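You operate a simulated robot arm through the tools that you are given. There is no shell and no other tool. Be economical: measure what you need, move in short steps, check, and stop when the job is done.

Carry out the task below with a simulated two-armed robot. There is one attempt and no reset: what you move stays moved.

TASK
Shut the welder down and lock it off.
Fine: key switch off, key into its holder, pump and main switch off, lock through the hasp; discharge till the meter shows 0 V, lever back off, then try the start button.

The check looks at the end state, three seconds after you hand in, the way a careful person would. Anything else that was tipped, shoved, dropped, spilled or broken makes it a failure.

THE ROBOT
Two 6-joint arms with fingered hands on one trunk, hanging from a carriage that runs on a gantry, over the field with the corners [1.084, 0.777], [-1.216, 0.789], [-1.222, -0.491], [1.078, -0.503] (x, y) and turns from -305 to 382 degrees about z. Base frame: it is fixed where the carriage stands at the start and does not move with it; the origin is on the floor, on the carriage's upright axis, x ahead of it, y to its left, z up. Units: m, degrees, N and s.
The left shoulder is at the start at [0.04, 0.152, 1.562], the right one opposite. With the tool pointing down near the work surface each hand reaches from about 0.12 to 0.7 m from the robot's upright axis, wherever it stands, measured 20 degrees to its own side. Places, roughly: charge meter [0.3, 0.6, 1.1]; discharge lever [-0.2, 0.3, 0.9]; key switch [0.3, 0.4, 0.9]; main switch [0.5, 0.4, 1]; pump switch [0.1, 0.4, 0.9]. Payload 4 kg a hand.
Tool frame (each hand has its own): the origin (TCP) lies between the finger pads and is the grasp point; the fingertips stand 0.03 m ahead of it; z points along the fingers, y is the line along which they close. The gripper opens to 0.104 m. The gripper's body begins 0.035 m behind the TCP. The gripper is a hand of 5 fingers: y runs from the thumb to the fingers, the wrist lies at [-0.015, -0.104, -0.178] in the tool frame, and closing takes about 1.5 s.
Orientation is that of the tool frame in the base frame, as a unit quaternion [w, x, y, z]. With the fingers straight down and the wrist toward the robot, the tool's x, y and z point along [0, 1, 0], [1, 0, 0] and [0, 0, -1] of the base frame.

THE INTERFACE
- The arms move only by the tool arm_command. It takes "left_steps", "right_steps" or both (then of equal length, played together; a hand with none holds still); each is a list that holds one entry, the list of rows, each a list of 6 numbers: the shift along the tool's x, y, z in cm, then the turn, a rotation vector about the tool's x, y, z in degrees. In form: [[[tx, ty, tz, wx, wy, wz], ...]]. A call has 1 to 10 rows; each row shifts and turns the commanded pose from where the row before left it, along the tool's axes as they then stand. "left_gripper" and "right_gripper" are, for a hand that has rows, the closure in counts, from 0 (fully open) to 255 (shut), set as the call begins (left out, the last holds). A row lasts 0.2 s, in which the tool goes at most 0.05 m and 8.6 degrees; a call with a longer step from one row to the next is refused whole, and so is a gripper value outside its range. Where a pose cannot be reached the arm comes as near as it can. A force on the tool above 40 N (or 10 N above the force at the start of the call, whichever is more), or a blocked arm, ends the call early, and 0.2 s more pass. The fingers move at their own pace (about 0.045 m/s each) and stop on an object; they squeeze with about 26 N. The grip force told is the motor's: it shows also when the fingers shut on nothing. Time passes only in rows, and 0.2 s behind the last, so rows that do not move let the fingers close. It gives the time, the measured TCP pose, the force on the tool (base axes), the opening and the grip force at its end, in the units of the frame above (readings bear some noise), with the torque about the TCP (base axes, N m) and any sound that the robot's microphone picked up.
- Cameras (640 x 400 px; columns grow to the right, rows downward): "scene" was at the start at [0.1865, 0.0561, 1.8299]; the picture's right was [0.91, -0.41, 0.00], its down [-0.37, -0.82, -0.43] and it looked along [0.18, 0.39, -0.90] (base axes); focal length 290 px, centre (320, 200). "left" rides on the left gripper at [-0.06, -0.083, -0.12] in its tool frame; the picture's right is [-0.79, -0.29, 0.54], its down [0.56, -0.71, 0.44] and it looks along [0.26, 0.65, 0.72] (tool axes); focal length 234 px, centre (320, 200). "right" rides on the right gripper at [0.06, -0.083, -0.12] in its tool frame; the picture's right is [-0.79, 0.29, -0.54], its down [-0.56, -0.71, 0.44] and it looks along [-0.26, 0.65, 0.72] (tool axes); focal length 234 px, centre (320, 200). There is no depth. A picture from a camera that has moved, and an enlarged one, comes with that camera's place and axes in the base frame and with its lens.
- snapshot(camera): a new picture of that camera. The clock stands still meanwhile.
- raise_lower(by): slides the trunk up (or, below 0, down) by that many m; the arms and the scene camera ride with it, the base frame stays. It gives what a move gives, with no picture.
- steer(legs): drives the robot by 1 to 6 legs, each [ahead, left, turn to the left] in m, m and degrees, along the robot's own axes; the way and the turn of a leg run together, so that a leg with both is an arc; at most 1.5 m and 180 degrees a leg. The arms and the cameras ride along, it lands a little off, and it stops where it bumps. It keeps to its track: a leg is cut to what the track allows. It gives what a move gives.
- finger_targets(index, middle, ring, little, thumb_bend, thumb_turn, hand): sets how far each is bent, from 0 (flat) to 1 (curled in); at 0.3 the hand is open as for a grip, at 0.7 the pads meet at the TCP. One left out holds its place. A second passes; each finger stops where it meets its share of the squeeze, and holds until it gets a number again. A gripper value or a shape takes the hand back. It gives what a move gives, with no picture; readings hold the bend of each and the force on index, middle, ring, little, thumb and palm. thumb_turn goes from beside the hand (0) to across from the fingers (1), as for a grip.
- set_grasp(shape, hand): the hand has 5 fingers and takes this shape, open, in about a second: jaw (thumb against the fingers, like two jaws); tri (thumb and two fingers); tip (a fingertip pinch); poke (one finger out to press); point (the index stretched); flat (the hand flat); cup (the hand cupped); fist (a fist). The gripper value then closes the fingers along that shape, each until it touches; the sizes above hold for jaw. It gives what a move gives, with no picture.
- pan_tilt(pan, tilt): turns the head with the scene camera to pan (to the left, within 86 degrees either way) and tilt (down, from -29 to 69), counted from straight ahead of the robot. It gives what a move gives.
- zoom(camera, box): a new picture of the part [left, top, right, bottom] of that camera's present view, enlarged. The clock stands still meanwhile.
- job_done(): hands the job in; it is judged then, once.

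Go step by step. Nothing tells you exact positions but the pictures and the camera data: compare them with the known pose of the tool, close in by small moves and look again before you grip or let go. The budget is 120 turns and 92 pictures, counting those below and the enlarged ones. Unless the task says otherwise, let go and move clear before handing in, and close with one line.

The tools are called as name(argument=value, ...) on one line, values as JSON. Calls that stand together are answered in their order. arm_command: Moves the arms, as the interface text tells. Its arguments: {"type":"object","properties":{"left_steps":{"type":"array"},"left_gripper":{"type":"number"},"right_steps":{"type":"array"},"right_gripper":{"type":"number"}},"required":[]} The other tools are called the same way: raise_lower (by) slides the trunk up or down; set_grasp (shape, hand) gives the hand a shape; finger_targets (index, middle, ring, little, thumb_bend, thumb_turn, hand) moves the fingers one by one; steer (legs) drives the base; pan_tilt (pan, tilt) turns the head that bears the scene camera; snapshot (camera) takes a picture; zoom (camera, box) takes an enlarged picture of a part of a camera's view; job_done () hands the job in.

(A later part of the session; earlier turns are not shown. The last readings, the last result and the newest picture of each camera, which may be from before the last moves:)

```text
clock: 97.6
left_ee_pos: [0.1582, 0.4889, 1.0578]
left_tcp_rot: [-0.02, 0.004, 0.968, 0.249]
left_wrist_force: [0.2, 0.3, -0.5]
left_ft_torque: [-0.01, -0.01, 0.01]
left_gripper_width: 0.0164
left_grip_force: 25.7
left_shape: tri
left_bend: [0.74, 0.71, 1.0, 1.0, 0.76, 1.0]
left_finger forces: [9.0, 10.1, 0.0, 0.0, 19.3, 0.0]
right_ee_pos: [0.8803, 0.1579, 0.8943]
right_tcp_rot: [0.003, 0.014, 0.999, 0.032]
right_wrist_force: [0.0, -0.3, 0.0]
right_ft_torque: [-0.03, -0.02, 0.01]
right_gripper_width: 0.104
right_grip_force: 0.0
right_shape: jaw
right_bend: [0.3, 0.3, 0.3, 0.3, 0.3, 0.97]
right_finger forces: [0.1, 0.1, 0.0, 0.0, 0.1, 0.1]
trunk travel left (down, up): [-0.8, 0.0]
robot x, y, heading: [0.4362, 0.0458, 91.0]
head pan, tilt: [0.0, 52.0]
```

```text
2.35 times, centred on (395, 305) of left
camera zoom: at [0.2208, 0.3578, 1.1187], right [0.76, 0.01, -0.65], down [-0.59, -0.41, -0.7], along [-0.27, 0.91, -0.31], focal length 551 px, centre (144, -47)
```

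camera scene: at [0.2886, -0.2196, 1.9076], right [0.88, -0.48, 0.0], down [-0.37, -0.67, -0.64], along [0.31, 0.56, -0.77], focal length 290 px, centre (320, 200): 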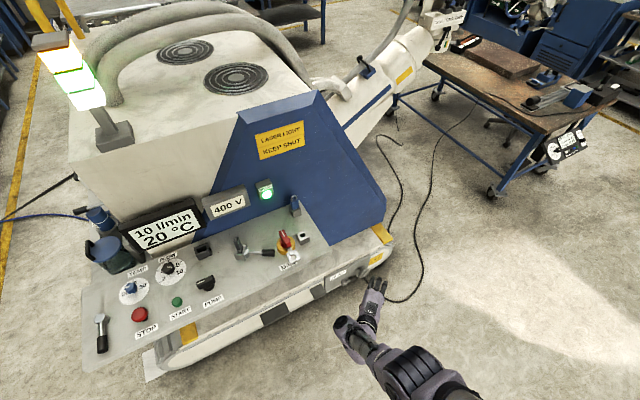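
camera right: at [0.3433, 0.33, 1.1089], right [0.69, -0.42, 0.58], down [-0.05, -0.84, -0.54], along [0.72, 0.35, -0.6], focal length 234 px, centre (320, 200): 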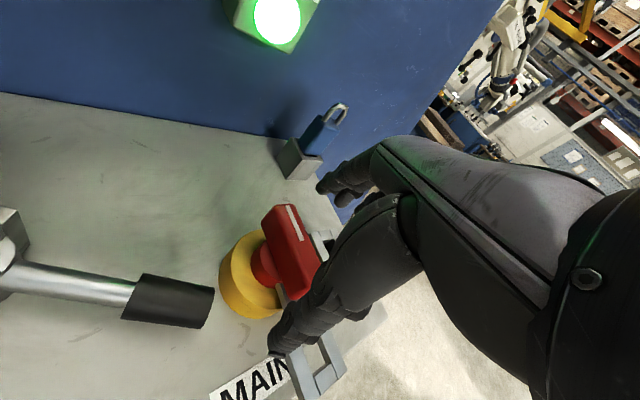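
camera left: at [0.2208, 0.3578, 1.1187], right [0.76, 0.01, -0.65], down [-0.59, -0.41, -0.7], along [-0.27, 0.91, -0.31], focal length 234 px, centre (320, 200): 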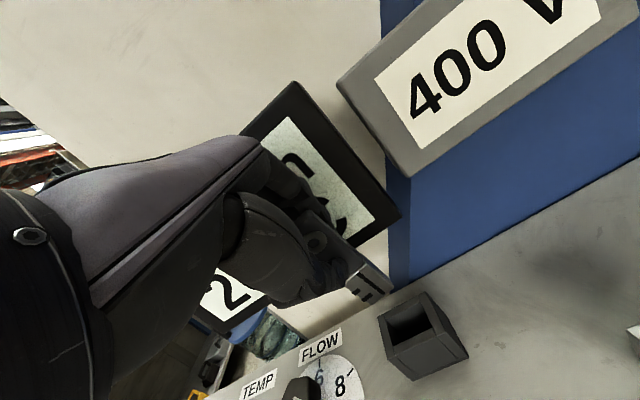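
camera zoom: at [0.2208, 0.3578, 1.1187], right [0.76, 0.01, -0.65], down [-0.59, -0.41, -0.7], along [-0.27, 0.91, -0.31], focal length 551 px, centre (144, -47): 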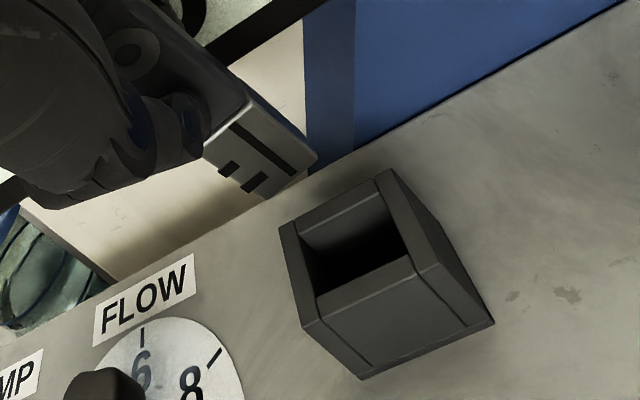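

The key leans about 12° forward in the grip. I'll reduce the pitch by 6°; the slot can align the rest. Then I'll position the tip over the holder and lower to just above it.

arm_command(left_steps=[[[0, 0, 0, 6, 0, 0], [-0.1, 0.33, 0.14, 0, 0, 0], [0, 0, 0, 0, 0, 0], [0, 0, 0, 0, 0, 0]]])

raise_lower(by=-0.035)

zoom(camera="left", box=[310, 220, 480, 390])

```text
clock: 98.6
left_ee_pos: [0.1588, 0.4923, 1.0579]
left_tcp_rot: [-0.019, 0.003, 0.98, 0.198]
left_wrist_force: [0.6, 0.1, -0.6]
left_ft_torque: [-0.04, 0.0, -0.03]
left_gripper_width: 0.0165
left_grip_force: 25.9
left_shape: tri
left_bend: [0.74, 0.71, 1.0, 1.0, 0.76, 1.0]
left_finger forces: [9.0, 10.2, 0.1, 0.0, 19.2, 0.1]
right_ee_pos: [0.8801, 0.1575, 0.8954]
right_tcp_rot: [0.004, 0.014, 0.999, 0.031]
right_wrist_force: [0.3, -0.2, -0.1]
right_ft_torque: [0.04, 0.0, 0.01]
right_gripper_width: 0.104
right_grip_force: 0.0
right_shape: jaw
right_bend: [0.3, 0.3, 0.3, 0.3, 0.3, 0.97]
right_finger forces: [0.1, 0.0, 0.1, 0.0, 0.0, 0.0]
trunk travel left (down, up): [-0.8, 0.0]
robot x, y, heading: [0.4381, 0.0455, 90.9]
head pan, tilt: [0.0, 52.0]
```

```text
clock: 99.4
left_ee_pos: [0.159, 0.4934, 1.0245]
left_tcp_rot: [-0.021, 0.003, 0.979, 0.201]
left_wrist_force: [1.4, -3.6, 20.0]
left_ft_torque: [-0.01, -0.01, -0.05]
left_gripper_width: 0.0186
left_grip_force: 25.8
left_shape: tri
left_bend: [0.74, 0.71, 1.0, 1.0, 0.78, 1.0]
left_finger forces: [10.3, 13.3, 0.0, 0.0, 26.2, 0.0]
right_ee_pos: [0.8789, 0.1587, 0.8603]
right_tcp_rot: [0.003, 0.016, 0.999, 0.031]
right_wrist_force: [0.4, -0.5, 0.4]
right_ft_torque: [0.03, -0.03, -0.03]
right_gripper_width: 0.1037
right_grip_force: 0.1
right_shape: jaw
right_bend: [0.3, 0.3, 0.3, 0.3, 0.3, 0.97]
right_finger forces: [0.1, 0.0, 0.1, 0.0, 0.0, 0.0]
trunk travel left (down, up): [-0.765, 0.035]
robot x, y, heading: [0.4336, 0.0466, 90.9]
head pan, tilt: [0.0, 52.0]
```

```text
2.35 times, centred on (395, 305) of left
camera zoom: at [0.2219, 0.3701, 1.0991], right [0.76, -0.05, -0.64], down [-0.58, -0.48, -0.66], along [-0.28, 0.88, -0.39], focal length 551 px, centre (144, -47)
```

zoom: 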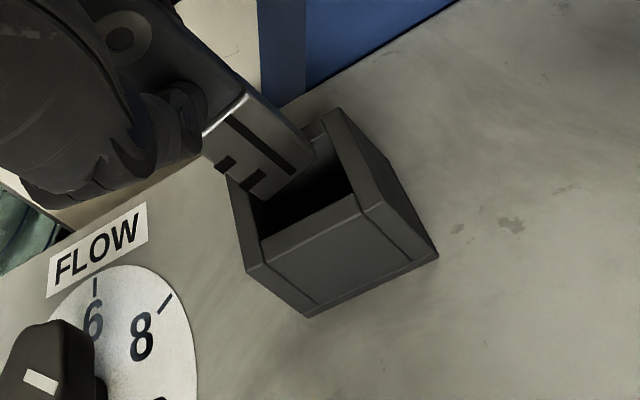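

The key tip rests on the holder's back wall. The hole is roomy, so I'll shift 8 mm toward the robot and lower.

arm_command(left_steps=[[[0, 0.2, -0.46, 0, 0, 0], [0, -0.74, -0.31, 0, 0, 0], [0, 0, 0, 0, 0, 0], [0, -0.2, 0.46, 0, 0, 0], [0, -0.2, 0.46, 0, 0, 0], [0, -0.2, 0.46, 0, 0, 0], [0, 0, 0, 0, 0, 0]]])

zoom(camera="left", box=[310, 220, 480, 390])

```text
clock: 100.8
left_ee_pos: [0.1575, 0.4892, 1.021]
left_tcp_rot: [-0.021, 0.003, 0.978, 0.209]
left_wrist_force: [1.3, -4.2, 16.0]
left_ft_torque: [0.03, 0.02, -0.02]
left_gripper_width: 0.0187
left_grip_force: 26.5
left_shape: tri
left_bend: [0.73, 0.69, 1.0, 1.0, 0.81, 1.0]
left_finger forces: [11.2, 13.0, 0.1, 0.1, 26.7, 0.1]
right_ee_pos: [0.8797, 0.1577, 0.8589]
right_tcp_rot: [0.003, 0.014, 0.999, 0.032]
right_wrist_force: [0.4, -0.4, 0.2]
right_ft_torque: [-0.01, 0.01, 0.01]
right_gripper_width: 0.1039
right_grip_force: 0.1
right_shape: jaw
right_bend: [0.3, 0.3, 0.3, 0.3, 0.3, 0.97]
right_finger forces: [0.1, 0.0, 0.1, 0.1, 0.0, 0.1]
trunk travel left (down, up): [-0.765, 0.035]
robot x, y, heading: [0.4359, 0.0468, 91.3]
head pan, tilt: [0.0, 52.0]
stopped in row 6 (left hand): the force on the tool passed its limit at 44 N (the readings are from after the stop); the commanded pose is now the measured one
```

```text
2.35 times, centred on (395, 305) of left
camera zoom: at [0.2202, 0.3642, 1.0927], right [0.76, -0.04, -0.65], down [-0.59, -0.47, -0.66], along [-0.28, 0.88, -0.38], focal length 551 px, centre (144, -47)
```

zoom: 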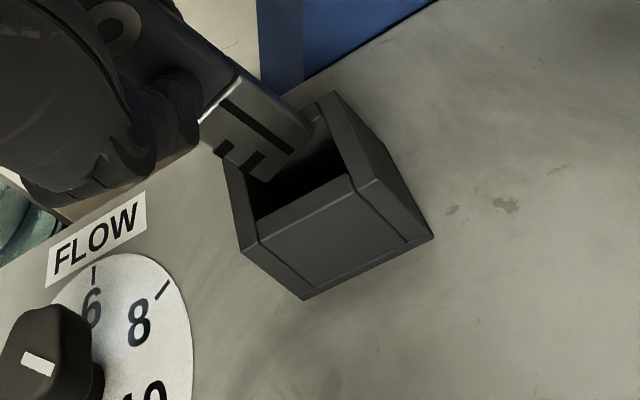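

The key bottom stuck on the back rim and leaned more. I'll lift clear, reduce the pitch by 8° to set the key almost upright, and re-aim.

arm_command(left_steps=[[[0, 0.24, -0.55, 0, 0, 0], [0, 0.24, -0.55, 0, 0, 0], [0, 0, 0, 8, 0, 0], [-0.1, 0.4, 0.15, 0, 0, 0], [0, 0, 0, 0, 0, 0], [0, 0, 0, 0, 0, 0]]])

zoom(camera="left", box=[310, 220, 480, 390])

```text
clock: 102.2
left_ee_pos: [0.1605, 0.4913, 1.0296]
left_tcp_rot: [-0.021, 0.002, 0.991, 0.134]
left_wrist_force: [1.1, 0.2, -0.9]
left_ft_torque: [-0.04, -0.02, 0.0]
left_gripper_width: 0.0174
left_grip_force: 26.3
left_shape: tri
left_bend: [0.73, 0.7, 1.0, 1.0, 0.79, 0.99]
left_finger forces: [9.8, 11.4, 0.1, 0.0, 21.4, 0.1]
right_ee_pos: [0.8808, 0.1568, 0.8592]
right_tcp_rot: [0.003, 0.015, 0.999, 0.031]
right_wrist_force: [-0.3, -1.3, -0.2]
right_ft_torque: [0.02, -0.03, -0.02]
right_gripper_width: 0.1041
right_grip_force: 0.1
right_shape: jaw
right_bend: [0.3, 0.3, 0.3, 0.3, 0.3, 0.97]
right_finger forces: [0.1, 0.1, 0.1, 0.0, 0.0, 0.0]
trunk travel left (down, up): [-0.765, 0.035]
robot x, y, heading: [0.4374, 0.0421, 91.1]
head pan, tilt: [0.0, 52.0]
```

```text
2.35 times, centred on (395, 305) of left
camera zoom: at [0.2238, 0.3783, 1.1191], right [0.76, -0.13, -0.63], down [-0.58, -0.57, -0.58], along [-0.28, 0.81, -0.51], focal length 551 px, centre (144, -47)
```

zoom: 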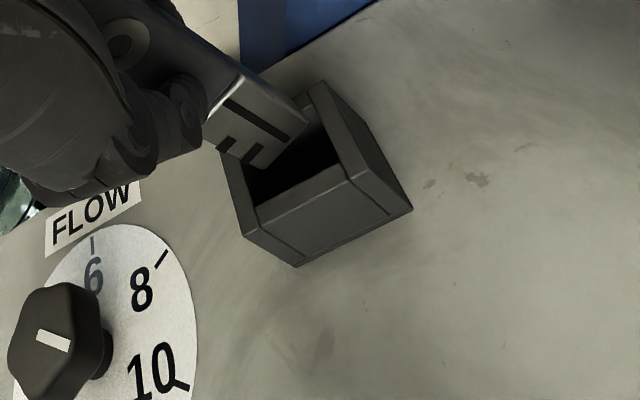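

The key is nearly upright over the hole. I'll shift −x 2.5 mm and lower 2.5 cm.

arm_command(left_steps=[[[0.25, 0, 0, 0, 0, 0], [0, 0, 0, 0, 0, 0], [0, -0.12, 0.48, 0, 0, 0], [0, -0.12, 0.48, 0, 0, 0], [0, -0.12, 0.48, 0, 0, 0], [0, -0.12, 0.48, 0, 0, 0], [0, -0.12, 0.48, 0, 0, 0], [0, 0, 0, 0, 0, 0]]])

zoom(camera="left", box=[310, 220, 480, 390])

```text
clock: 103.4
left_ee_pos: [0.1527, 0.4967, 1.0225]
left_tcp_rot: [-0.023, 0.001, 0.989, 0.146]
left_wrist_force: [0.8, -13.0, 22.2]
left_ft_torque: [0.17, 0.04, 0.0]
left_gripper_width: 0.0185
left_grip_force: 26.0
left_shape: tri
left_bend: [0.73, 0.7, 1.0, 1.0, 0.8, 0.99]
left_finger forces: [11.5, 23.4, 0.0, 0.1, 31.3, 0.0]
right_ee_pos: [0.88, 0.1567, 0.8589]
right_tcp_rot: [0.002, 0.014, 0.999, 0.031]
right_wrist_force: [0.0, -0.2, 0.8]
right_ft_torque: [0.01, 0.01, 0.02]
right_gripper_width: 0.1041
right_grip_force: 0.0
right_shape: jaw
right_bend: [0.3, 0.3, 0.3, 0.3, 0.3, 0.97]
right_finger forces: [0.0, 0.0, 0.1, 0.0, 0.0, 0.0]
trunk travel left (down, up): [-0.765, 0.035]
robot x, y, heading: [0.4355, 0.0435, 91.0]
head pan, tilt: [0.0, 52.0]
stopped in row 6 (left hand): the force on the tool passed its limit at 45 N (the readings are from after the stop); the commanded pose is now the measured one
```

```text
2.35 times, centred on (395, 305) of left
camera zoom: at [0.2177, 0.3816, 1.1096], right [0.76, -0.12, -0.64], down [-0.58, -0.55, -0.59], along [-0.28, 0.83, -0.49], focal length 551 px, centre (144, -47)
```

zoom: 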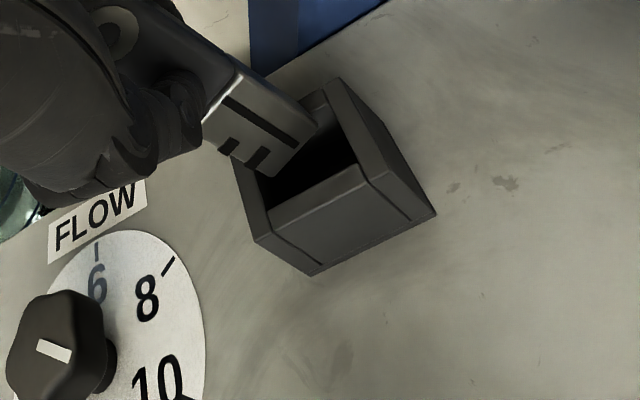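

Contact is still at the back wall. I'll lift, move to about (0.158, 0.484), and lower again.

arm_command(left_steps=[[[0, 0.14, -0.48, 0, 0, 0], [0, 0.14, -0.48, 0, 0, 0], [-0.4, -1.2, -0.33, 0, 0, 0], [0, 0, 0, 0, 0, 0], [0, 0, 0, 0, 0, 0], [0, -0.12, 0.48, 0, 0, 0], [0, -0.12, 0.48, 0, 0, 0], [0, 0, 0, 0, 0, 0]]])

zoom(camera="left", box=[310, 220, 480, 390])

```text
clock: 105.2
left_ee_pos: [0.1593, 0.4846, 1.0196]
left_tcp_rot: [-0.023, 0.001, 0.99, 0.142]
left_wrist_force: [0.7, -0.3, -1.8]
left_ft_torque: [-0.02, -0.01, -0.01]
left_gripper_width: 0.0173
left_grip_force: 25.9
left_shape: tri
left_bend: [0.73, 0.7, 1.0, 1.0, 0.79, 0.99]
left_finger forces: [10.1, 11.2, 0.0, 0.0, 21.4, 0.0]
right_ee_pos: [0.8821, 0.1576, 0.86]
right_tcp_rot: [0.003, 0.014, 0.999, 0.032]
right_wrist_force: [0.2, 0.0, -0.1]
right_ft_torque: [0.01, 0.02, 0.03]
right_gripper_width: 0.1042
right_grip_force: 0.1
right_shape: jaw
right_bend: [0.3, 0.3, 0.3, 0.3, 0.3, 0.97]
right_finger forces: [0.1, 0.0, 0.0, 0.0, 0.0, 0.0]
trunk travel left (down, up): [-0.765, 0.035]
robot x, y, heading: [0.4378, 0.0409, 91.1]
head pan, tilt: [0.0, 52.0]
```

```text
2.35 times, centred on (395, 305) of left
camera zoom: at [0.2231, 0.3698, 1.1068], right [0.76, -0.12, -0.64], down [-0.58, -0.56, -0.59], along [-0.28, 0.82, -0.49], focal length 551 px, centre (144, -47)
```

zoom: 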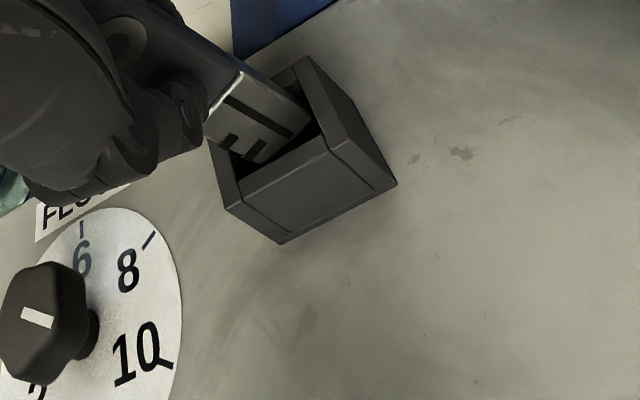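

No force, and the tip is at the hole mouth. I'll continue down.

arm_command(left_steps=[[[0, -0.1, 0.4, 0, 0, 0], [0, -0.1, 0.4, 0, 0, 0], [0, -0.1, 0.4, 0, 0, 0], [0, -0.1, 0.4, 0, 0, 0], [0, -0.1, 0.4, 0, 0, 0], [0, -0.1, 0.4, 0, 0, 0], [0, 0, 0, 0, 0, 0]]])

zoom(camera="left", box=[310, 220, 480, 390])

```text
clock: 106.8
left_ee_pos: [0.1578, 0.4855, 0.9954]
left_tcp_rot: [-0.023, 0.002, 0.989, 0.144]
left_wrist_force: [0.4, 0.5, 1.1]
left_ft_torque: [-0.01, -0.01, -0.01]
left_gripper_width: 0.017
left_grip_force: 25.9
left_shape: tri
left_bend: [0.73, 0.7, 1.0, 1.0, 0.79, 0.99]
left_finger forces: [9.9, 11.9, 0.0, 0.1, 21.0, 0.1]
right_ee_pos: [0.8788, 0.1576, 0.8595]
right_tcp_rot: [0.003, 0.014, 0.999, 0.032]
right_wrist_force: [-0.3, -0.3, -1.1]
right_ft_torque: [0.0, 0.0, 0.0]
right_gripper_width: 0.1039
right_grip_force: 0.1
right_shape: jaw
right_bend: [0.3, 0.3, 0.3, 0.3, 0.3, 0.97]
right_finger forces: [0.0, 0.1, 0.1, 0.0, 0.0, 0.0]
trunk travel left (down, up): [-0.765, 0.035]
robot x, y, heading: [0.4383, 0.0395, 91.2]
head pan, tilt: [0.0, 52.0]
```

```text
2.35 times, centred on (395, 305) of left
camera zoom: at [0.222, 0.3709, 1.0829], right [0.76, -0.12, -0.64], down [-0.58, -0.55, -0.59], along [-0.28, 0.82, -0.49], focal length 551 px, centre (144, -47)
```

zoom: 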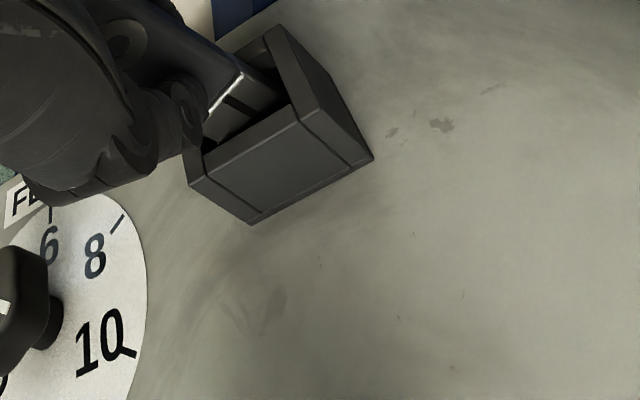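

The key is in about 2 cm. I'll seat it the rest of the way and open partially.

arm_command(left_steps=[[[0, -0.1, 0.4, 0, 0, 0], [0, -0.1, 0.4, 0, 0, 0], [0, 0, 0, 0, 0, 0]]])

arm_command(left_steps=[[[0, 0, 0, 0, 0, 0], [0, 0, 0, 0, 0, 0], [0, 0, 0, 0, 0, 0], [0, 0, 0, 0, 0, 0]]], left_gripper=160)

zoom(camera="left", box=[250, 160, 450, 340])

```text
clock: 107.6
left_ee_pos: [0.1579, 0.4879, 0.9893]
left_tcp_rot: [-0.023, 0.002, 0.989, 0.146]
left_wrist_force: [1.4, -1.4, 17.4]
left_ft_torque: [0.01, -0.03, -0.07]
left_gripper_width: 0.018
left_grip_force: 26.5
left_shape: tri
left_bend: [0.73, 0.7, 1.0, 1.0, 0.79, 0.99]
left_finger forces: [11.6, 13.9, 0.0, 0.0, 24.9, 0.1]
right_ee_pos: [0.8798, 0.1599, 0.8601]
right_tcp_rot: [0.002, 0.015, 0.999, 0.032]
right_wrist_force: [-0.4, 0.4, 0.7]
right_ft_torque: [-0.02, 0.02, -0.01]
right_gripper_width: 0.1041
right_grip_force: 0.0
right_shape: jaw
right_bend: [0.3, 0.3, 0.3, 0.3, 0.3, 0.97]
right_finger forces: [0.1, 0.0, 0.0, 0.1, 0.1, 0.0]
trunk travel left (down, up): [-0.765, 0.035]
robot x, y, heading: [0.4349, 0.0424, 91.3]
head pan, tilt: [0.0, 52.0]
```

```text
clock: 108.6
left_ee_pos: [0.1572, 0.4842, 0.9861]
left_tcp_rot: [-0.022, 0.002, 0.99, 0.142]
left_wrist_force: [0.2, -2.4, -0.7]
left_ft_torque: [0.0, -0.01, 0.01]
left_gripper_width: 0.0377
left_grip_force: 0.1
left_shape: tri
left_bend: [0.74, 0.52, 0.99, 0.99, 0.73, 1.0]
left_finger forces: [0.1, 2.6, 0.0, 0.0, 0.0, 0.0]
right_ee_pos: [0.8794, 0.1584, 0.8609]
right_tcp_rot: [0.003, 0.014, 0.999, 0.032]
right_wrist_force: [0.3, 0.7, -0.2]
right_ft_torque: [0.01, -0.01, 0.0]
right_gripper_width: 0.1042
right_grip_force: 0.1
right_shape: jaw
right_bend: [0.3, 0.3, 0.3, 0.3, 0.3, 0.97]
right_finger forces: [0.0, 0.0, 0.0, 0.2, 0.0, 0.0]
trunk travel left (down, up): [-0.765, 0.035]
robot x, y, heading: [0.4376, 0.0432, 91.4]
head pan, tilt: [0.0, 52.0]
```

```text
2.22 times, centred on (350, 250) of left
camera zoom: at [0.2216, 0.3703, 1.074], right [0.76, -0.12, -0.64], down [-0.58, -0.56, -0.59], along [-0.28, 0.82, -0.49], focal length 520 px, centre (253, 89)
```

zoom: 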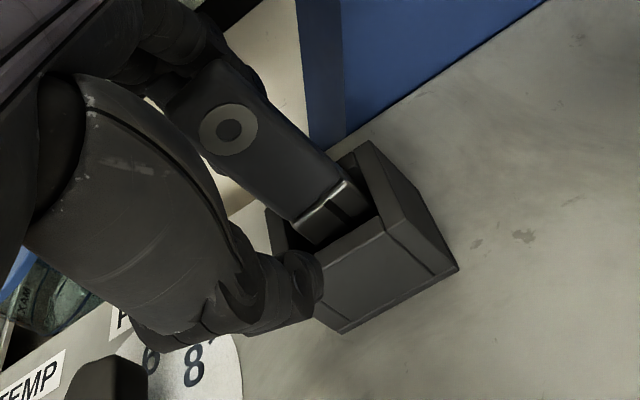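

The key sits in its holder. I'll lift the hand straight up off it.

raise_lower(by=0.035)

arm_command(left_steps=[[[0, 0.28, -0.96, 0, 0, 0], [0, 0.28, -0.96, 0, 0, 0], [0, 0.28, -0.96, 0, 0, 0], [0, 0, 0, 0, 0, 0]]])

steer(legs=[[-0.2, 0, 0]])

zoom(camera="scene", box=[200, 180, 400, 305])

```text
clock: 109.4
left_ee_pos: [0.1578, 0.4843, 1.0224]
left_tcp_rot: [-0.022, 0.002, 0.989, 0.144]
left_wrist_force: [1.0, -6.7, 3.2]
left_ft_torque: [0.29, 0.07, 0.05]
left_gripper_width: 0.0377
left_grip_force: 0.0
left_shape: tri
left_bend: [0.74, 0.52, 0.99, 0.99, 0.73, 1.0]
left_finger forces: [0.0, 6.5, 0.0, 0.0, 0.1, 0.0]
right_ee_pos: [0.881, 0.1579, 0.8952]
right_tcp_rot: [0.003, 0.014, 0.999, 0.032]
right_wrist_force: [-0.5, -0.4, -0.1]
right_ft_torque: [0.01, -0.03, -0.01]
right_gripper_width: 0.1038
right_grip_force: 0.1
right_shape: jaw
right_bend: [0.3, 0.3, 0.3, 0.3, 0.3, 0.97]
right_finger forces: [0.0, 0.0, 0.0, 0.0, 0.0, 0.0]
trunk travel left (down, up): [-0.8, 0.0]
robot x, y, heading: [0.4365, 0.0441, 91.2]
head pan, tilt: [0.0, 52.0]
```

```text
clock: 110.4
left_ee_pos: [0.1591, 0.4859, 1.0523]
left_tcp_rot: [-0.023, 0.002, 0.99, 0.142]
left_wrist_force: [0.0, -3.3, -1.5]
left_ft_torque: [0.04, 0.0, 0.04]
left_gripper_width: 0.0375
left_grip_force: 0.1
left_shape: tri
left_bend: [0.74, 0.53, 0.99, 0.99, 0.73, 1.0]
left_finger forces: [0.0, 3.4, 0.0, 0.0, 0.0, 0.0]
right_ee_pos: [0.8795, 0.1563, 0.8951]
right_tcp_rot: [0.003, 0.014, 0.999, 0.032]
right_wrist_force: [0.2, -0.2, -1.1]
right_ft_torque: [0.01, 0.02, 0.0]
right_gripper_width: 0.1043
right_grip_force: 0.0
right_shape: jaw
right_bend: [0.3, 0.3, 0.3, 0.3, 0.3, 0.97]
right_finger forces: [0.1, 0.0, 0.1, 0.2, 0.1, 0.1]
trunk travel left (down, up): [-0.8, 0.0]
robot x, y, heading: [0.4365, 0.0445, 91.0]
head pan, tilt: [0.0, 52.0]
```

```text
clock: 112.0
left_ee_pos: [0.1614, 0.2838, 1.0517]
left_tcp_rot: [-0.023, 0.0, 0.99, 0.143]
left_wrist_force: [0.7, 0.0, 0.5]
left_ft_torque: [0.02, 0.0, -0.03]
left_gripper_width: 0.0386
left_grip_force: 0.0
left_shape: tri
left_bend: [0.74, 0.5, 0.99, 0.99, 0.73, 1.0]
left_finger forces: [0.1, 0.0, 0.1, 0.1, 0.0, 0.0]
right_ee_pos: [0.8844, -0.0426, 0.8944]
right_tcp_rot: [0.002, 0.013, 0.999, 0.032]
right_wrist_force: [-0.2, 0.2, 0.8]
right_ft_torque: [-0.03, 0.01, -0.02]
right_gripper_width: 0.1037
right_grip_force: 0.1
right_shape: jaw
right_bend: [0.3, 0.3, 0.3, 0.3, 0.3, 0.97]
right_finger forces: [0.0, 0.0, 0.0, 0.0, 0.0, 0.0]
trunk travel left (down, up): [-0.8, 0.0]
robot x, y, heading: [0.4391, -0.1565, 91.2]
head pan, tilt: [0.0, 52.0]
```

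```text
3.20 times, centred on (300, 242) of scene
camera zoom: at [0.4361, 0.0776, 1.91], right [1.0, 0.02, 0.0], down [0.02, -0.79, -0.62], along [-0.01, 0.62, -0.79], focal length 927 px, centre (384, 64)
```

zoom: 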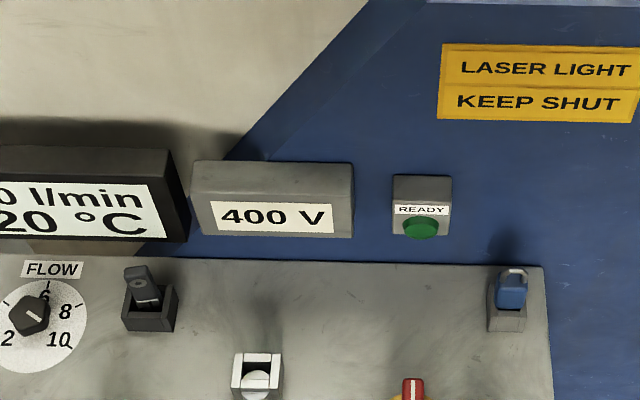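

The key is in its holder. Next is the pump knob, a bar at about (0.146, 0.346, 0.95) with its mark to the left. I'll try pushing its left end away, which is clockwise.

set_grasp(hand="left", shape="poke")

steer(legs=[[0, 0.043, 0]])

raise_lower(by=-0.09)

snapshot(camera="left")

```text
clock: 112.9
left_ee_pos: [0.161, 0.2844, 1.0525]
left_tcp_rot: [-0.023, 0.001, 0.99, 0.142]
left_wrist_force: [0.4, -0.1, -0.8]
left_ft_torque: [0.01, 0.01, 0.02]
left_gripper_width: 0.0
left_grip_force: 0.0
left_shape: poke
left_bend: [0.7, 0.7, 0.99, 0.99, 1.0, 1.0]
left_finger forces: [0.0, 0.0, 0.0, 0.1, 0.1, 0.0]
right_ee_pos: [0.883, -0.0422, 0.8947]
right_tcp_rot: [0.004, 0.013, 0.999, 0.031]
right_wrist_force: [-0.4, 0.1, 0.0]
right_ft_torque: [-0.01, 0.01, 0.0]
right_gripper_width: 0.1038
right_grip_force: 0.1
right_shape: jaw
right_bend: [0.3, 0.3, 0.3, 0.3, 0.3, 0.97]
right_finger forces: [0.1, 0.0, 0.0, 0.0, 0.0, 0.0]
trunk travel left (down, up): [-0.8, 0.0]
robot x, y, heading: [0.442, -0.16, 91.3]
head pan, tilt: [0.0, 52.0]
```

```text
clock: 113.8
left_ee_pos: [0.1194, 0.2846, 1.0515]
left_tcp_rot: [-0.023, 0.0, 0.989, 0.144]
left_wrist_force: [-1.2, 0.1, -0.1]
left_ft_torque: [0.0, 0.01, 0.0]
left_gripper_width: 0.0001
left_grip_force: 0.0
left_shape: poke
left_bend: [0.7, 0.7, 0.99, 0.99, 1.0, 1.0]
left_finger forces: [0.0, 0.0, 0.0, 0.0, 0.0, 0.0]
right_ee_pos: [0.8415, -0.0436, 0.8948]
right_tcp_rot: [0.002, 0.015, 0.999, 0.031]
right_wrist_force: [-0.5, -0.1, -0.3]
right_ft_torque: [-0.01, -0.03, -0.01]
right_gripper_width: 0.1041
right_grip_force: 0.1
right_shape: jaw
right_bend: [0.3, 0.3, 0.3, 0.3, 0.3, 0.97]
right_finger forces: [0.0, 0.1, 0.0, 0.0, 0.0, 0.1]
trunk travel left (down, up): [-0.8, 0.0]
robot x, y, heading: [0.3968, -0.1597, 91.2]
head pan, tilt: [0.0, 52.0]
```

```text
clock: 115.1
left_ee_pos: [0.1202, 0.2834, 0.9624]
left_tcp_rot: [-0.024, 0.001, 0.989, 0.143]
left_wrist_force: [-0.6, -0.3, -0.2]
left_ft_torque: [0.01, 0.0, -0.02]
left_gripper_width: 0.0
left_grip_force: 0.1
left_shape: poke
left_bend: [0.7, 0.7, 0.99, 0.99, 1.0, 1.0]
left_finger forces: [0.0, 0.0, 0.1, 0.1, 0.0, 0.1]
right_ee_pos: [0.8412, -0.0434, 0.8045]
right_tcp_rot: [0.003, 0.014, 0.999, 0.031]
right_wrist_force: [0.1, -0.7, 0.1]
right_ft_torque: [0.04, -0.03, 0.01]
right_gripper_width: 0.1041
right_grip_force: 0.0
right_shape: jaw
right_bend: [0.3, 0.3, 0.3, 0.3, 0.3, 0.97]
right_finger forces: [0.1, 0.1, 0.1, 0.0, 0.0, 0.0]
trunk travel left (down, up): [-0.71, 0.09]
robot x, y, heading: [0.3995, -0.1595, 91.0]
head pan, tilt: [0.0, 52.0]
```

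```text
20 pictures are left
camera left: at [0.184, 0.1696, 1.0495], right [0.76, -0.12, -0.64], down [-0.58, -0.56, -0.59], along [-0.28, 0.82, -0.49], focal length 234 px, centre (320, 200)
```

left: 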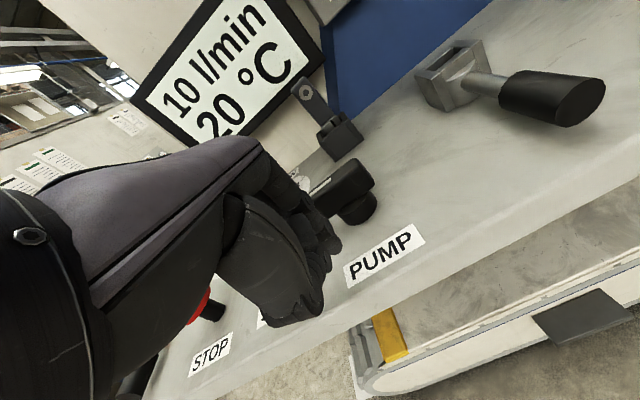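

The fingertips are in front of the bar's left end. Pushing +y.

arm_command(left_steps=[[[0, 0.96, 0.28, 0, 0, 0], [0, 0.96, 0.28, 0, 0, 0], [0, 0.96, 0.28, 0, 0, 0], [0, 0.96, 0.28, 0, 0, 0], [0, 0.96, 0.28, 0, 0, 0], [0, 0.96, 0.28, 0, 0, 0]]])

snapshot(camera="left")

```text
clock: 116.7
left_ee_pos: [0.1164, 0.3383, 0.9593]
left_tcp_rot: [-0.025, 0.0, 0.99, 0.138]
left_wrist_force: [-4.0, -14.4, 3.2]
left_ft_torque: [-0.15, 0.03, -0.01]
left_gripper_width: 0.0
left_grip_force: 0.2
left_shape: poke
left_bend: [0.7, 0.7, 0.99, 0.99, 1.0, 1.0]
left_finger forces: [13.9, 2.9, 0.1, 0.1, 0.0, 0.0]
right_ee_pos: [0.8406, -0.0444, 0.8028]
right_tcp_rot: [0.003, 0.013, 0.999, 0.031]
right_wrist_force: [-0.3, 0.6, -0.2]
right_ft_torque: [-0.03, 0.01, 0.01]
right_gripper_width: 0.104
right_grip_force: 0.0
right_shape: jaw
right_bend: [0.3, 0.3, 0.3, 0.3, 0.3, 0.97]
right_finger forces: [0.0, 0.1, 0.1, 0.0, 0.1, 0.0]
trunk travel left (down, up): [-0.71, 0.09]
robot x, y, heading: [0.3955, -0.1609, 91.4]
head pan, tilt: [0.0, 52.0]
stopped in row 6 (left hand): the force on the tool passed its limit at 42 N (the readings are from after the stop); the commanded pose is now the measured one
```

```text
19 pictures are left
camera left: at [0.1813, 0.2253, 1.0469], right [0.76, -0.12, -0.64], down [-0.59, -0.56, -0.58], along [-0.29, 0.82, -0.5], focal length 234 px, centre (320, 200)
```

left: 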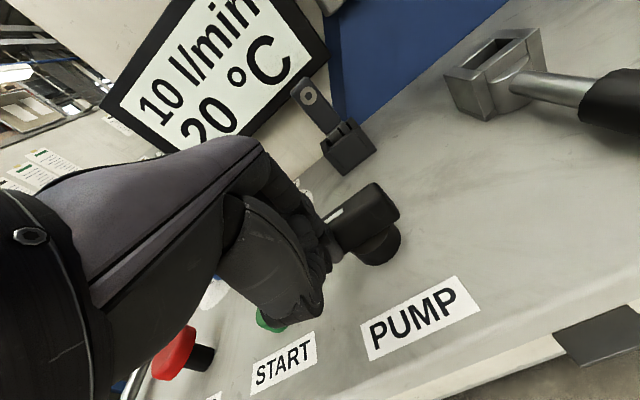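

That's the stop, so it must turn the other way. I'll back off, shift right 6 cm, and push the right end away, then sweep left.

arm_command(left_steps=[[[0, -2.4, -0.7, 0, 0, 0], [-3, 0, 0, 0, 0, 0], [-3, 0, 0, 0, 0, 0], [0, 1.15, 0.34, 0, 0, 0], [0, 1.15, 0.34, 0, 0, 0], [0, 1.15, 0.34, 0, 0, 0], [0, 1.15, 0.34, 0, 0, 0], [0.6, 0, 0, 0, 0, 0], [0.6, 0, 0, 0, 0, 0], [0, 0, 0, 0, 0, 0]]])

snapshot(camera="left")

```text
clock: 118.9
left_ee_pos: [0.1688, 0.3651, 0.9577]
left_tcp_rot: [-0.022, 0.0, 0.99, 0.141]
left_wrist_force: [14.7, 0.3, 0.7]
left_ft_torque: [0.01, -0.17, -0.15]
left_gripper_width: 0.0
left_grip_force: 0.2
left_shape: poke
left_bend: [0.7, 0.7, 0.99, 0.99, 1.0, 1.0]
left_finger forces: [0.0, 13.5, 0.1, 0.0, 0.0, 0.0]
right_ee_pos: [0.8452, -0.0437, 0.8062]
right_tcp_rot: [0.004, 0.012, 0.999, 0.031]
right_wrist_force: [-0.7, -0.4, -0.1]
right_ft_torque: [-0.03, -0.01, 0.01]
right_gripper_width: 0.1041
right_grip_force: 0.0
right_shape: jaw
right_bend: [0.3, 0.3, 0.3, 0.3, 0.3, 0.97]
right_finger forces: [0.0, 0.0, 0.0, 0.0, 0.0, 0.1]
trunk travel left (down, up): [-0.71, 0.09]
robot x, y, heading: [0.3995, -0.1585, 91.2]
head pan, tilt: [0.0, 52.0]
```

```text
18 pictures are left
camera left: at [0.2333, 0.2513, 1.0457], right [0.76, -0.12, -0.64], down [-0.58, -0.56, -0.59], along [-0.28, 0.82, -0.5], focal length 234 px, centre (320, 200)
```

left: 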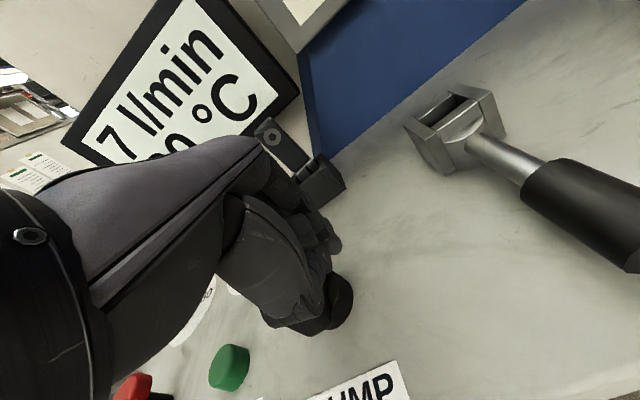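

The flow is dropping (7 l/min), so the pump is off. Next is the main switch: I'll raise and drive to the far-right side of the red handle, to push its far end left (counterclockwise).

raise_lower(by=0.09)

steer(legs=[[0, -0.338, 0], [0.033, 0, 0]])

snapshot(camera="left")

```text
clock: 120.1
left_ee_pos: [0.1655, 0.3642, 1.0488]
left_tcp_rot: [-0.025, 0.0, 0.99, 0.142]
left_wrist_force: [0.1, -1.4, -0.2]
left_ft_torque: [0.01, 0.01, 0.0]
left_gripper_width: 0.0001
left_grip_force: 0.0
left_shape: poke
left_bend: [0.7, 0.7, 0.99, 0.99, 1.0, 1.0]
left_finger forces: [0.0, 0.1, 0.0, 0.0, 0.0, 0.0]
right_ee_pos: [0.8417, -0.0426, 0.8949]
right_tcp_rot: [0.003, 0.013, 0.999, 0.031]
right_wrist_force: [-0.1, 0.7, -0.3]
right_ft_torque: [0.02, 0.0, -0.01]
right_gripper_width: 0.1039
right_grip_force: 0.0
right_shape: jaw
right_bend: [0.3, 0.3, 0.3, 0.3, 0.3, 0.97]
right_finger forces: [0.1, 0.0, 0.1, 0.1, 0.1, 0.0]
trunk travel left (down, up): [-0.8, 0.0]
robot x, y, heading: [0.397, -0.1565, 91.2]
head pan, tilt: [0.0, 52.0]
```

```text
clock: 122.8
left_ee_pos: [0.5036, 0.4036, 1.0486]
left_tcp_rot: [-0.024, 0.001, 0.99, 0.141]
left_wrist_force: [0.7, 0.7, 0.5]
left_ft_torque: [0.01, 0.0, -0.01]
left_gripper_width: 0.0
left_grip_force: 0.1
left_shape: poke
left_bend: [0.7, 0.7, 0.99, 0.99, 1.0, 1.0]
left_finger forces: [0.0, 0.0, 0.0, 0.1, 0.0, 0.0]
right_ee_pos: [1.1793, -0.0033, 0.8949]
right_tcp_rot: [0.004, 0.013, 0.999, 0.032]
right_wrist_force: [-0.2, 0.6, 0.3]
right_ft_torque: [-0.04, -0.02, 0.03]
right_gripper_width: 0.1041
right_grip_force: 0.0
right_shape: jaw
right_bend: [0.3, 0.3, 0.3, 0.3, 0.3, 0.97]
right_finger forces: [0.0, 0.0, 0.0, 0.1, 0.0, 0.0]
trunk travel left (down, up): [-0.8, 0.0]
robot x, y, heading: [0.7347, -0.1147, 91.6]
head pan, tilt: [0.0, 52.0]
```

```text
17 pictures are left
camera left: at [0.5686, 0.2913, 1.1359], right [0.76, -0.12, -0.64], down [-0.58, -0.56, -0.59], along [-0.29, 0.82, -0.5], focal length 234 px, centre (320, 200)
```

left: 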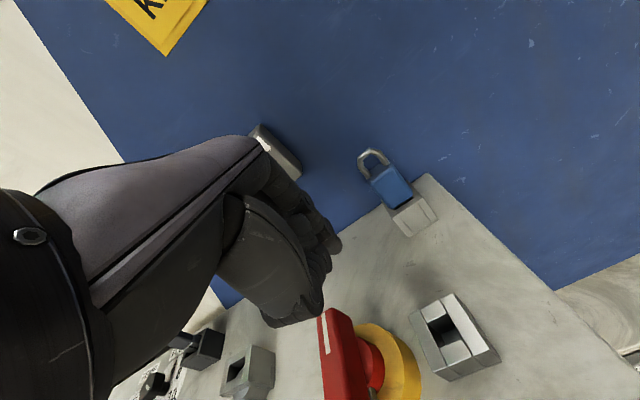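

The gap beside the handle is narrow, so I'll push the hasp plate instead: from its left side toward +x, then away. First I go to (0.40, 0.303) and lower.

steer(legs=[[-0.1, 0.103, 0]])

raise_lower(by=-0.108)

snapshot(camera="left")

```text
clock: 124.1
left_ee_pos: [0.4032, 0.3029, 1.0488]
left_tcp_rot: [-0.024, 0.0, 0.99, 0.141]
left_wrist_force: [-0.2, -0.6, 0.2]
left_ft_torque: [0.02, -0.01, 0.04]
left_gripper_width: 0.0
left_grip_force: 0.0
left_shape: poke
left_bend: [0.7, 0.7, 0.99, 0.99, 1.0, 1.0]
left_finger forces: [0.1, 0.1, 0.0, 0.0, 0.0, 0.1]
right_ee_pos: [1.0795, -0.1032, 0.8948]
right_tcp_rot: [0.002, 0.012, 0.999, 0.031]
right_wrist_force: [0.1, 0.9, -0.6]
right_ft_torque: [0.01, -0.01, 0.0]
right_gripper_width: 0.1036
right_grip_force: 0.2
right_shape: jaw
right_bend: [0.3, 0.3, 0.3, 0.3, 0.3, 0.97]
right_finger forces: [0.0, 0.1, 0.1, 0.1, 0.0, 0.0]
trunk travel left (down, up): [-0.8, 0.0]
robot x, y, heading: [0.6347, -0.2203, 91.6]
head pan, tilt: [0.0, 52.0]
```

```text
clock: 125.5
left_ee_pos: [0.4011, 0.3028, 0.9395]
left_tcp_rot: [-0.024, -0.001, 0.99, 0.14]
left_wrist_force: [0.4, -0.5, 0.8]
left_ft_torque: [0.03, 0.01, 0.02]
left_gripper_width: 0.0001
left_grip_force: 0.0
left_shape: poke
left_bend: [0.7, 0.7, 0.99, 0.99, 1.0, 1.0]
left_finger forces: [0.1, 0.0, 0.1, 0.0, 0.1, 0.0]
right_ee_pos: [1.0796, -0.1046, 0.7873]
right_tcp_rot: [0.003, 0.012, 0.999, 0.031]
right_wrist_force: [0.3, -0.6, -0.3]
right_ft_torque: [-0.02, 0.01, 0.03]
right_gripper_width: 0.104
right_grip_force: 0.1
right_shape: jaw
right_bend: [0.3, 0.3, 0.3, 0.3, 0.3, 0.97]
right_finger forces: [0.0, 0.1, 0.0, 0.1, 0.1, 0.0]
trunk travel left (down, up): [-0.692, 0.108]
robot x, y, heading: [0.6351, -0.2236, 91.7]
head pan, tilt: [0.0, 52.0]
```

```text
16 pictures are left
camera left: at [0.4674, 0.1892, 1.0279], right [0.76, -0.12, -0.64], down [-0.58, -0.56, -0.59], along [-0.29, 0.82, -0.5], focal length 234 px, centre (320, 200)
```

left: 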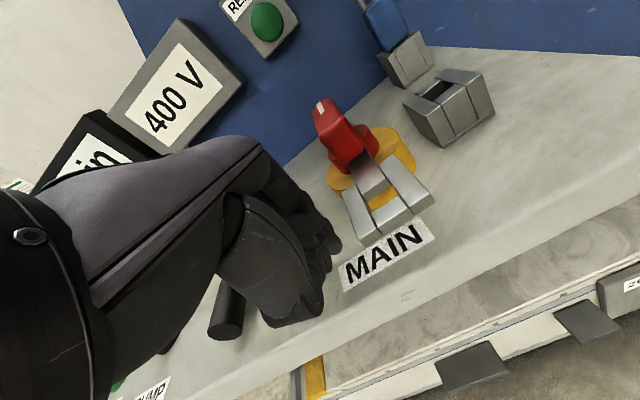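

The fingers are level with the plate, just left of it. I'll drive right 9 cm to push it around.

steer(legs=[[0, -0.088, 0]])

snapshot(camera="left")

```text
clock: 126.6
left_ee_pos: [0.4895, 0.3045, 0.9397]
left_tcp_rot: [-0.025, 0.0, 0.99, 0.141]
left_wrist_force: [-0.1, 0.1, 0.6]
left_ft_torque: [0.0, 0.01, 0.06]
left_gripper_width: 0.0
left_grip_force: 0.0
left_shape: poke
left_bend: [0.7, 0.7, 0.99, 0.99, 1.0, 1.0]
left_finger forces: [0.0, 0.1, 0.0, 0.0, 0.0, 0.0]
right_ee_pos: [1.1665, -0.1034, 0.7877]
right_tcp_rot: [0.003, 0.013, 0.999, 0.032]
right_wrist_force: [0.5, -0.7, 1.1]
right_ft_torque: [0.02, 0.04, 0.03]
right_gripper_width: 0.1042
right_grip_force: 0.1
right_shape: jaw
right_bend: [0.3, 0.3, 0.3, 0.3, 0.3, 0.97]
right_finger forces: [0.1, 0.1, 0.0, 0.0, 0.0, 0.0]
trunk travel left (down, up): [-0.692, 0.108]
robot x, y, heading: [0.7235, -0.2151, 91.1]
head pan, tilt: [0.0, 52.0]
```

```text
15 pictures are left
camera left: at [0.5547, 0.1913, 1.0278], right [0.76, -0.12, -0.64], down [-0.58, -0.56, -0.59], along [-0.29, 0.82, -0.5], focal length 234 px, centre (320, 200)
```

left: 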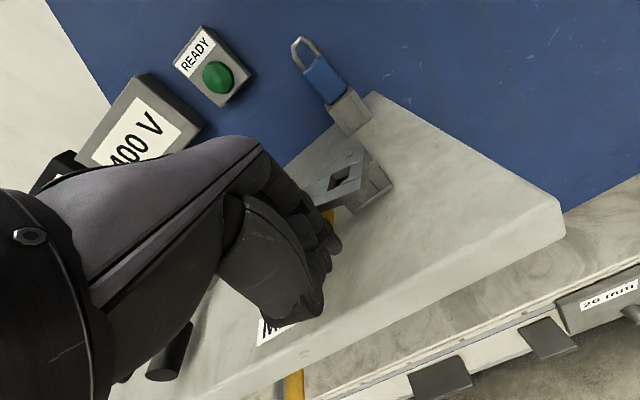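

The plate has swung onto the collar. I'll push +y gently to make sure it's fully home.

arm_command(left_steps=[[[0, 0.96, 0.28, 0, 0, 0], [0, 0.96, 0.28, 0, 0, 0], [0, 0.58, 0.17, 0, 0, 0], [0, 0.4, 0.12, 0, 0, 0], [0, 0.4, 0.12, 0, 0, 0]]])

zoom(camera="left", box=[240, 20, 440, 220])

```text
clock: 127.8
left_ee_pos: [0.4905, 0.3333, 0.9381]
left_tcp_rot: [-0.022, 0.0, 0.99, 0.139]
left_wrist_force: [6.1, -23.2, 14.0]
left_ft_torque: [0.31, 0.17, 0.42]
left_gripper_width: 0.0
left_grip_force: 0.1
left_shape: poke
left_bend: [0.7, 0.7, 0.99, 0.99, 1.0, 1.0]
left_finger forces: [0.1, 19.3, 9.0, 0.0, 0.0, 0.0]
right_ee_pos: [1.1664, -0.106, 0.7875]
right_tcp_rot: [0.003, 0.013, 0.999, 0.031]
right_wrist_force: [-0.5, 0.1, 0.4]
right_ft_torque: [-0.01, 0.04, -0.02]
right_gripper_width: 0.104
right_grip_force: 0.1
right_shape: jaw
right_bend: [0.3, 0.3, 0.3, 0.3, 0.3, 0.97]
right_finger forces: [0.0, 0.0, 0.1, 0.0, 0.0, 0.1]
trunk travel left (down, up): [-0.692, 0.108]
robot x, y, heading: [0.7243, -0.2209, 91.1]
head pan, tilt: [0.0, 52.0]
```

```text
2.00 times, centred on (340, 120) of left
camera zoom: at [0.5544, 0.221, 1.0264], right [0.76, -0.12, -0.64], down [-0.58, -0.56, -0.59], along [-0.29, 0.82, -0.5], focal length 468 px, centre (280, 360)
```

zoom: 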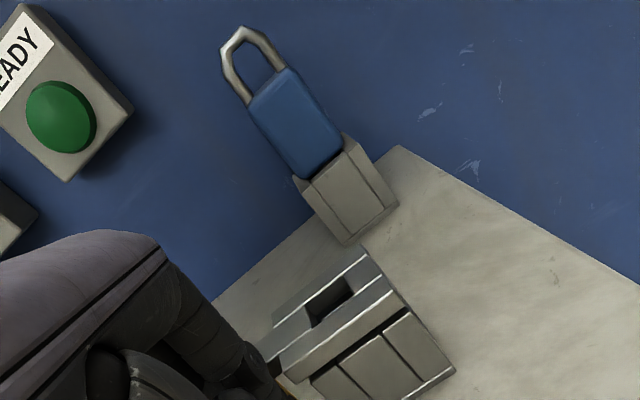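

The hasp plate lies over the collar with the windows aligned at about (0.535, 0.367, 0.944). The padlock body is at (0.565, 0.495), z 0.94–0.99, with the shackle top at 1.017. I'll back off, rise, straighten the hand and open it.

arm_command(left_steps=[[[0, -0.96, -0.28, 0, 0, 0], [0, -0.96, -0.28, 0, 0, 0]]])

raise_lower(by=0.108)

set_grasp(hand="left", shape="tri")

arm_command(left_steps=[[[0, 0.2, -0.7, 6, 0, 0], [0, 0.1, -0.7, 6, 0, 0], [0, 0, -0.8, 0, 0, 0], [0, 0, -0.8, 0, 0, 0], [0, 0, 0, 0, 0, 0]]])

```text
clock: 128.4
left_ee_pos: [0.4896, 0.3195, 0.939]
left_tcp_rot: [-0.024, 0.0, 0.99, 0.142]
left_wrist_force: [4.5, -2.7, 0.8]
left_ft_torque: [-0.03, -0.03, -0.06]
left_gripper_width: 0.0002
left_grip_force: 0.1
left_shape: poke
left_bend: [0.7, 0.7, 0.99, 0.99, 1.0, 1.0]
left_finger forces: [0.0, 4.6, 0.1, 0.0, 0.1, 0.0]
right_ee_pos: [1.1676, -0.1033, 0.787]
right_tcp_rot: [0.004, 0.012, 0.999, 0.031]
right_wrist_force: [0.7, 0.0, 0.1]
right_ft_torque: [0.01, 0.03, 0.03]
right_gripper_width: 0.1044
right_grip_force: 0.0
right_shape: jaw
right_bend: [0.3, 0.3, 0.3, 0.3, 0.3, 0.97]
right_finger forces: [0.1, 0.1, 0.0, 0.1, 0.0, 0.0]
trunk travel left (down, up): [-0.692, 0.108]
robot x, y, heading: [0.7208, -0.2192, 91.4]
head pan, tilt: [0.0, 52.0]
```

```text
clock: 129.8
left_ee_pos: [0.4873, 0.3178, 1.0483]
left_tcp_rot: [-0.024, 0.001, 0.99, 0.141]
left_wrist_force: [-0.6, -0.6, -0.2]
left_ft_torque: [0.0, 0.0, 0.02]
left_gripper_width: 0.0003
left_grip_force: 0.0
left_shape: poke
left_bend: [0.7, 0.7, 0.99, 0.99, 1.0, 1.0]
left_finger forces: [0.0, 0.1, 0.0, 0.1, 0.1, 0.0]
right_ee_pos: [1.1669, -0.1025, 0.895]
right_tcp_rot: [0.003, 0.012, 0.999, 0.031]
right_wrist_force: [0.1, -0.4, -0.2]
right_ft_torque: [0.01, 0.0, 0.01]
right_gripper_width: 0.1041
right_grip_force: 0.0
right_shape: jaw
right_bend: [0.3, 0.3, 0.3, 0.3, 0.3, 0.97]
right_finger forces: [0.0, 0.0, 0.0, 0.0, 0.1, 0.0]
trunk travel left (down, up): [-0.8, 0.0]
robot x, y, heading: [0.7236, -0.2223, 91.2]
head pan, tilt: [0.0, 52.0]
```

```text
clock: 130.7
left_ee_pos: [0.4885, 0.3191, 1.0477]
left_tcp_rot: [-0.023, 0.0, 0.99, 0.141]
left_wrist_force: [-0.4, -0.7, 0.3]
left_ft_torque: [0.03, 0.01, 0.03]
left_gripper_width: 0.1036
left_grip_force: 0.1
left_shape: tri
left_bend: [0.3, 0.3, 0.99, 0.99, 0.3, 0.97]
left_finger forces: [0.1, 0.1, 0.0, 0.0, 0.1, 0.1]
right_ee_pos: [1.1648, -0.1029, 0.8939]
right_tcp_rot: [0.003, 0.013, 0.999, 0.032]
right_wrist_force: [-0.3, 0.6, 0.4]
right_ft_torque: [0.03, -0.01, 0.03]
right_gripper_width: 0.1038
right_grip_force: 0.0
right_shape: jaw
right_bend: [0.3, 0.3, 0.3, 0.3, 0.3, 0.97]
right_finger forces: [0.1, 0.1, 0.0, 0.0, 0.0, 0.1]
trunk travel left (down, up): [-0.8, 0.0]
robot x, y, heading: [0.7212, -0.2199, 91.4]
head pan, tilt: [0.0, 52.0]
```

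```text
clock: 131.9
left_ee_pos: [0.4891, 0.3168, 1.0778]
left_tcp_rot: [-0.023, -0.003, 0.999, 0.037]
left_wrist_force: [-0.7, -0.3, 0.2]
left_ft_torque: [-0.03, -0.02, 0.0]
left_gripper_width: 0.104
left_grip_force: 0.1
left_shape: tri
left_bend: [0.3, 0.3, 0.99, 0.99, 0.3, 0.97]
left_finger forces: [0.0, 0.0, 0.0, 0.1, 0.0, 0.0]
right_ee_pos: [1.1651, -0.1019, 0.8952]
right_tcp_rot: [0.003, 0.012, 0.999, 0.032]
right_wrist_force: [-0.6, -0.5, 0.3]
right_ft_torque: [-0.03, 0.02, 0.0]
right_gripper_width: 0.104
right_grip_force: 0.1
right_shape: jaw
right_bend: [0.3, 0.3, 0.3, 0.3, 0.3, 0.97]
right_finger forces: [0.1, 0.0, 0.0, 0.0, 0.0, 0.0]
trunk travel left (down, up): [-0.8, 0.0]
robot x, y, heading: [0.7238, -0.2232, 91.2]
head pan, tilt: [0.0, 52.0]
```

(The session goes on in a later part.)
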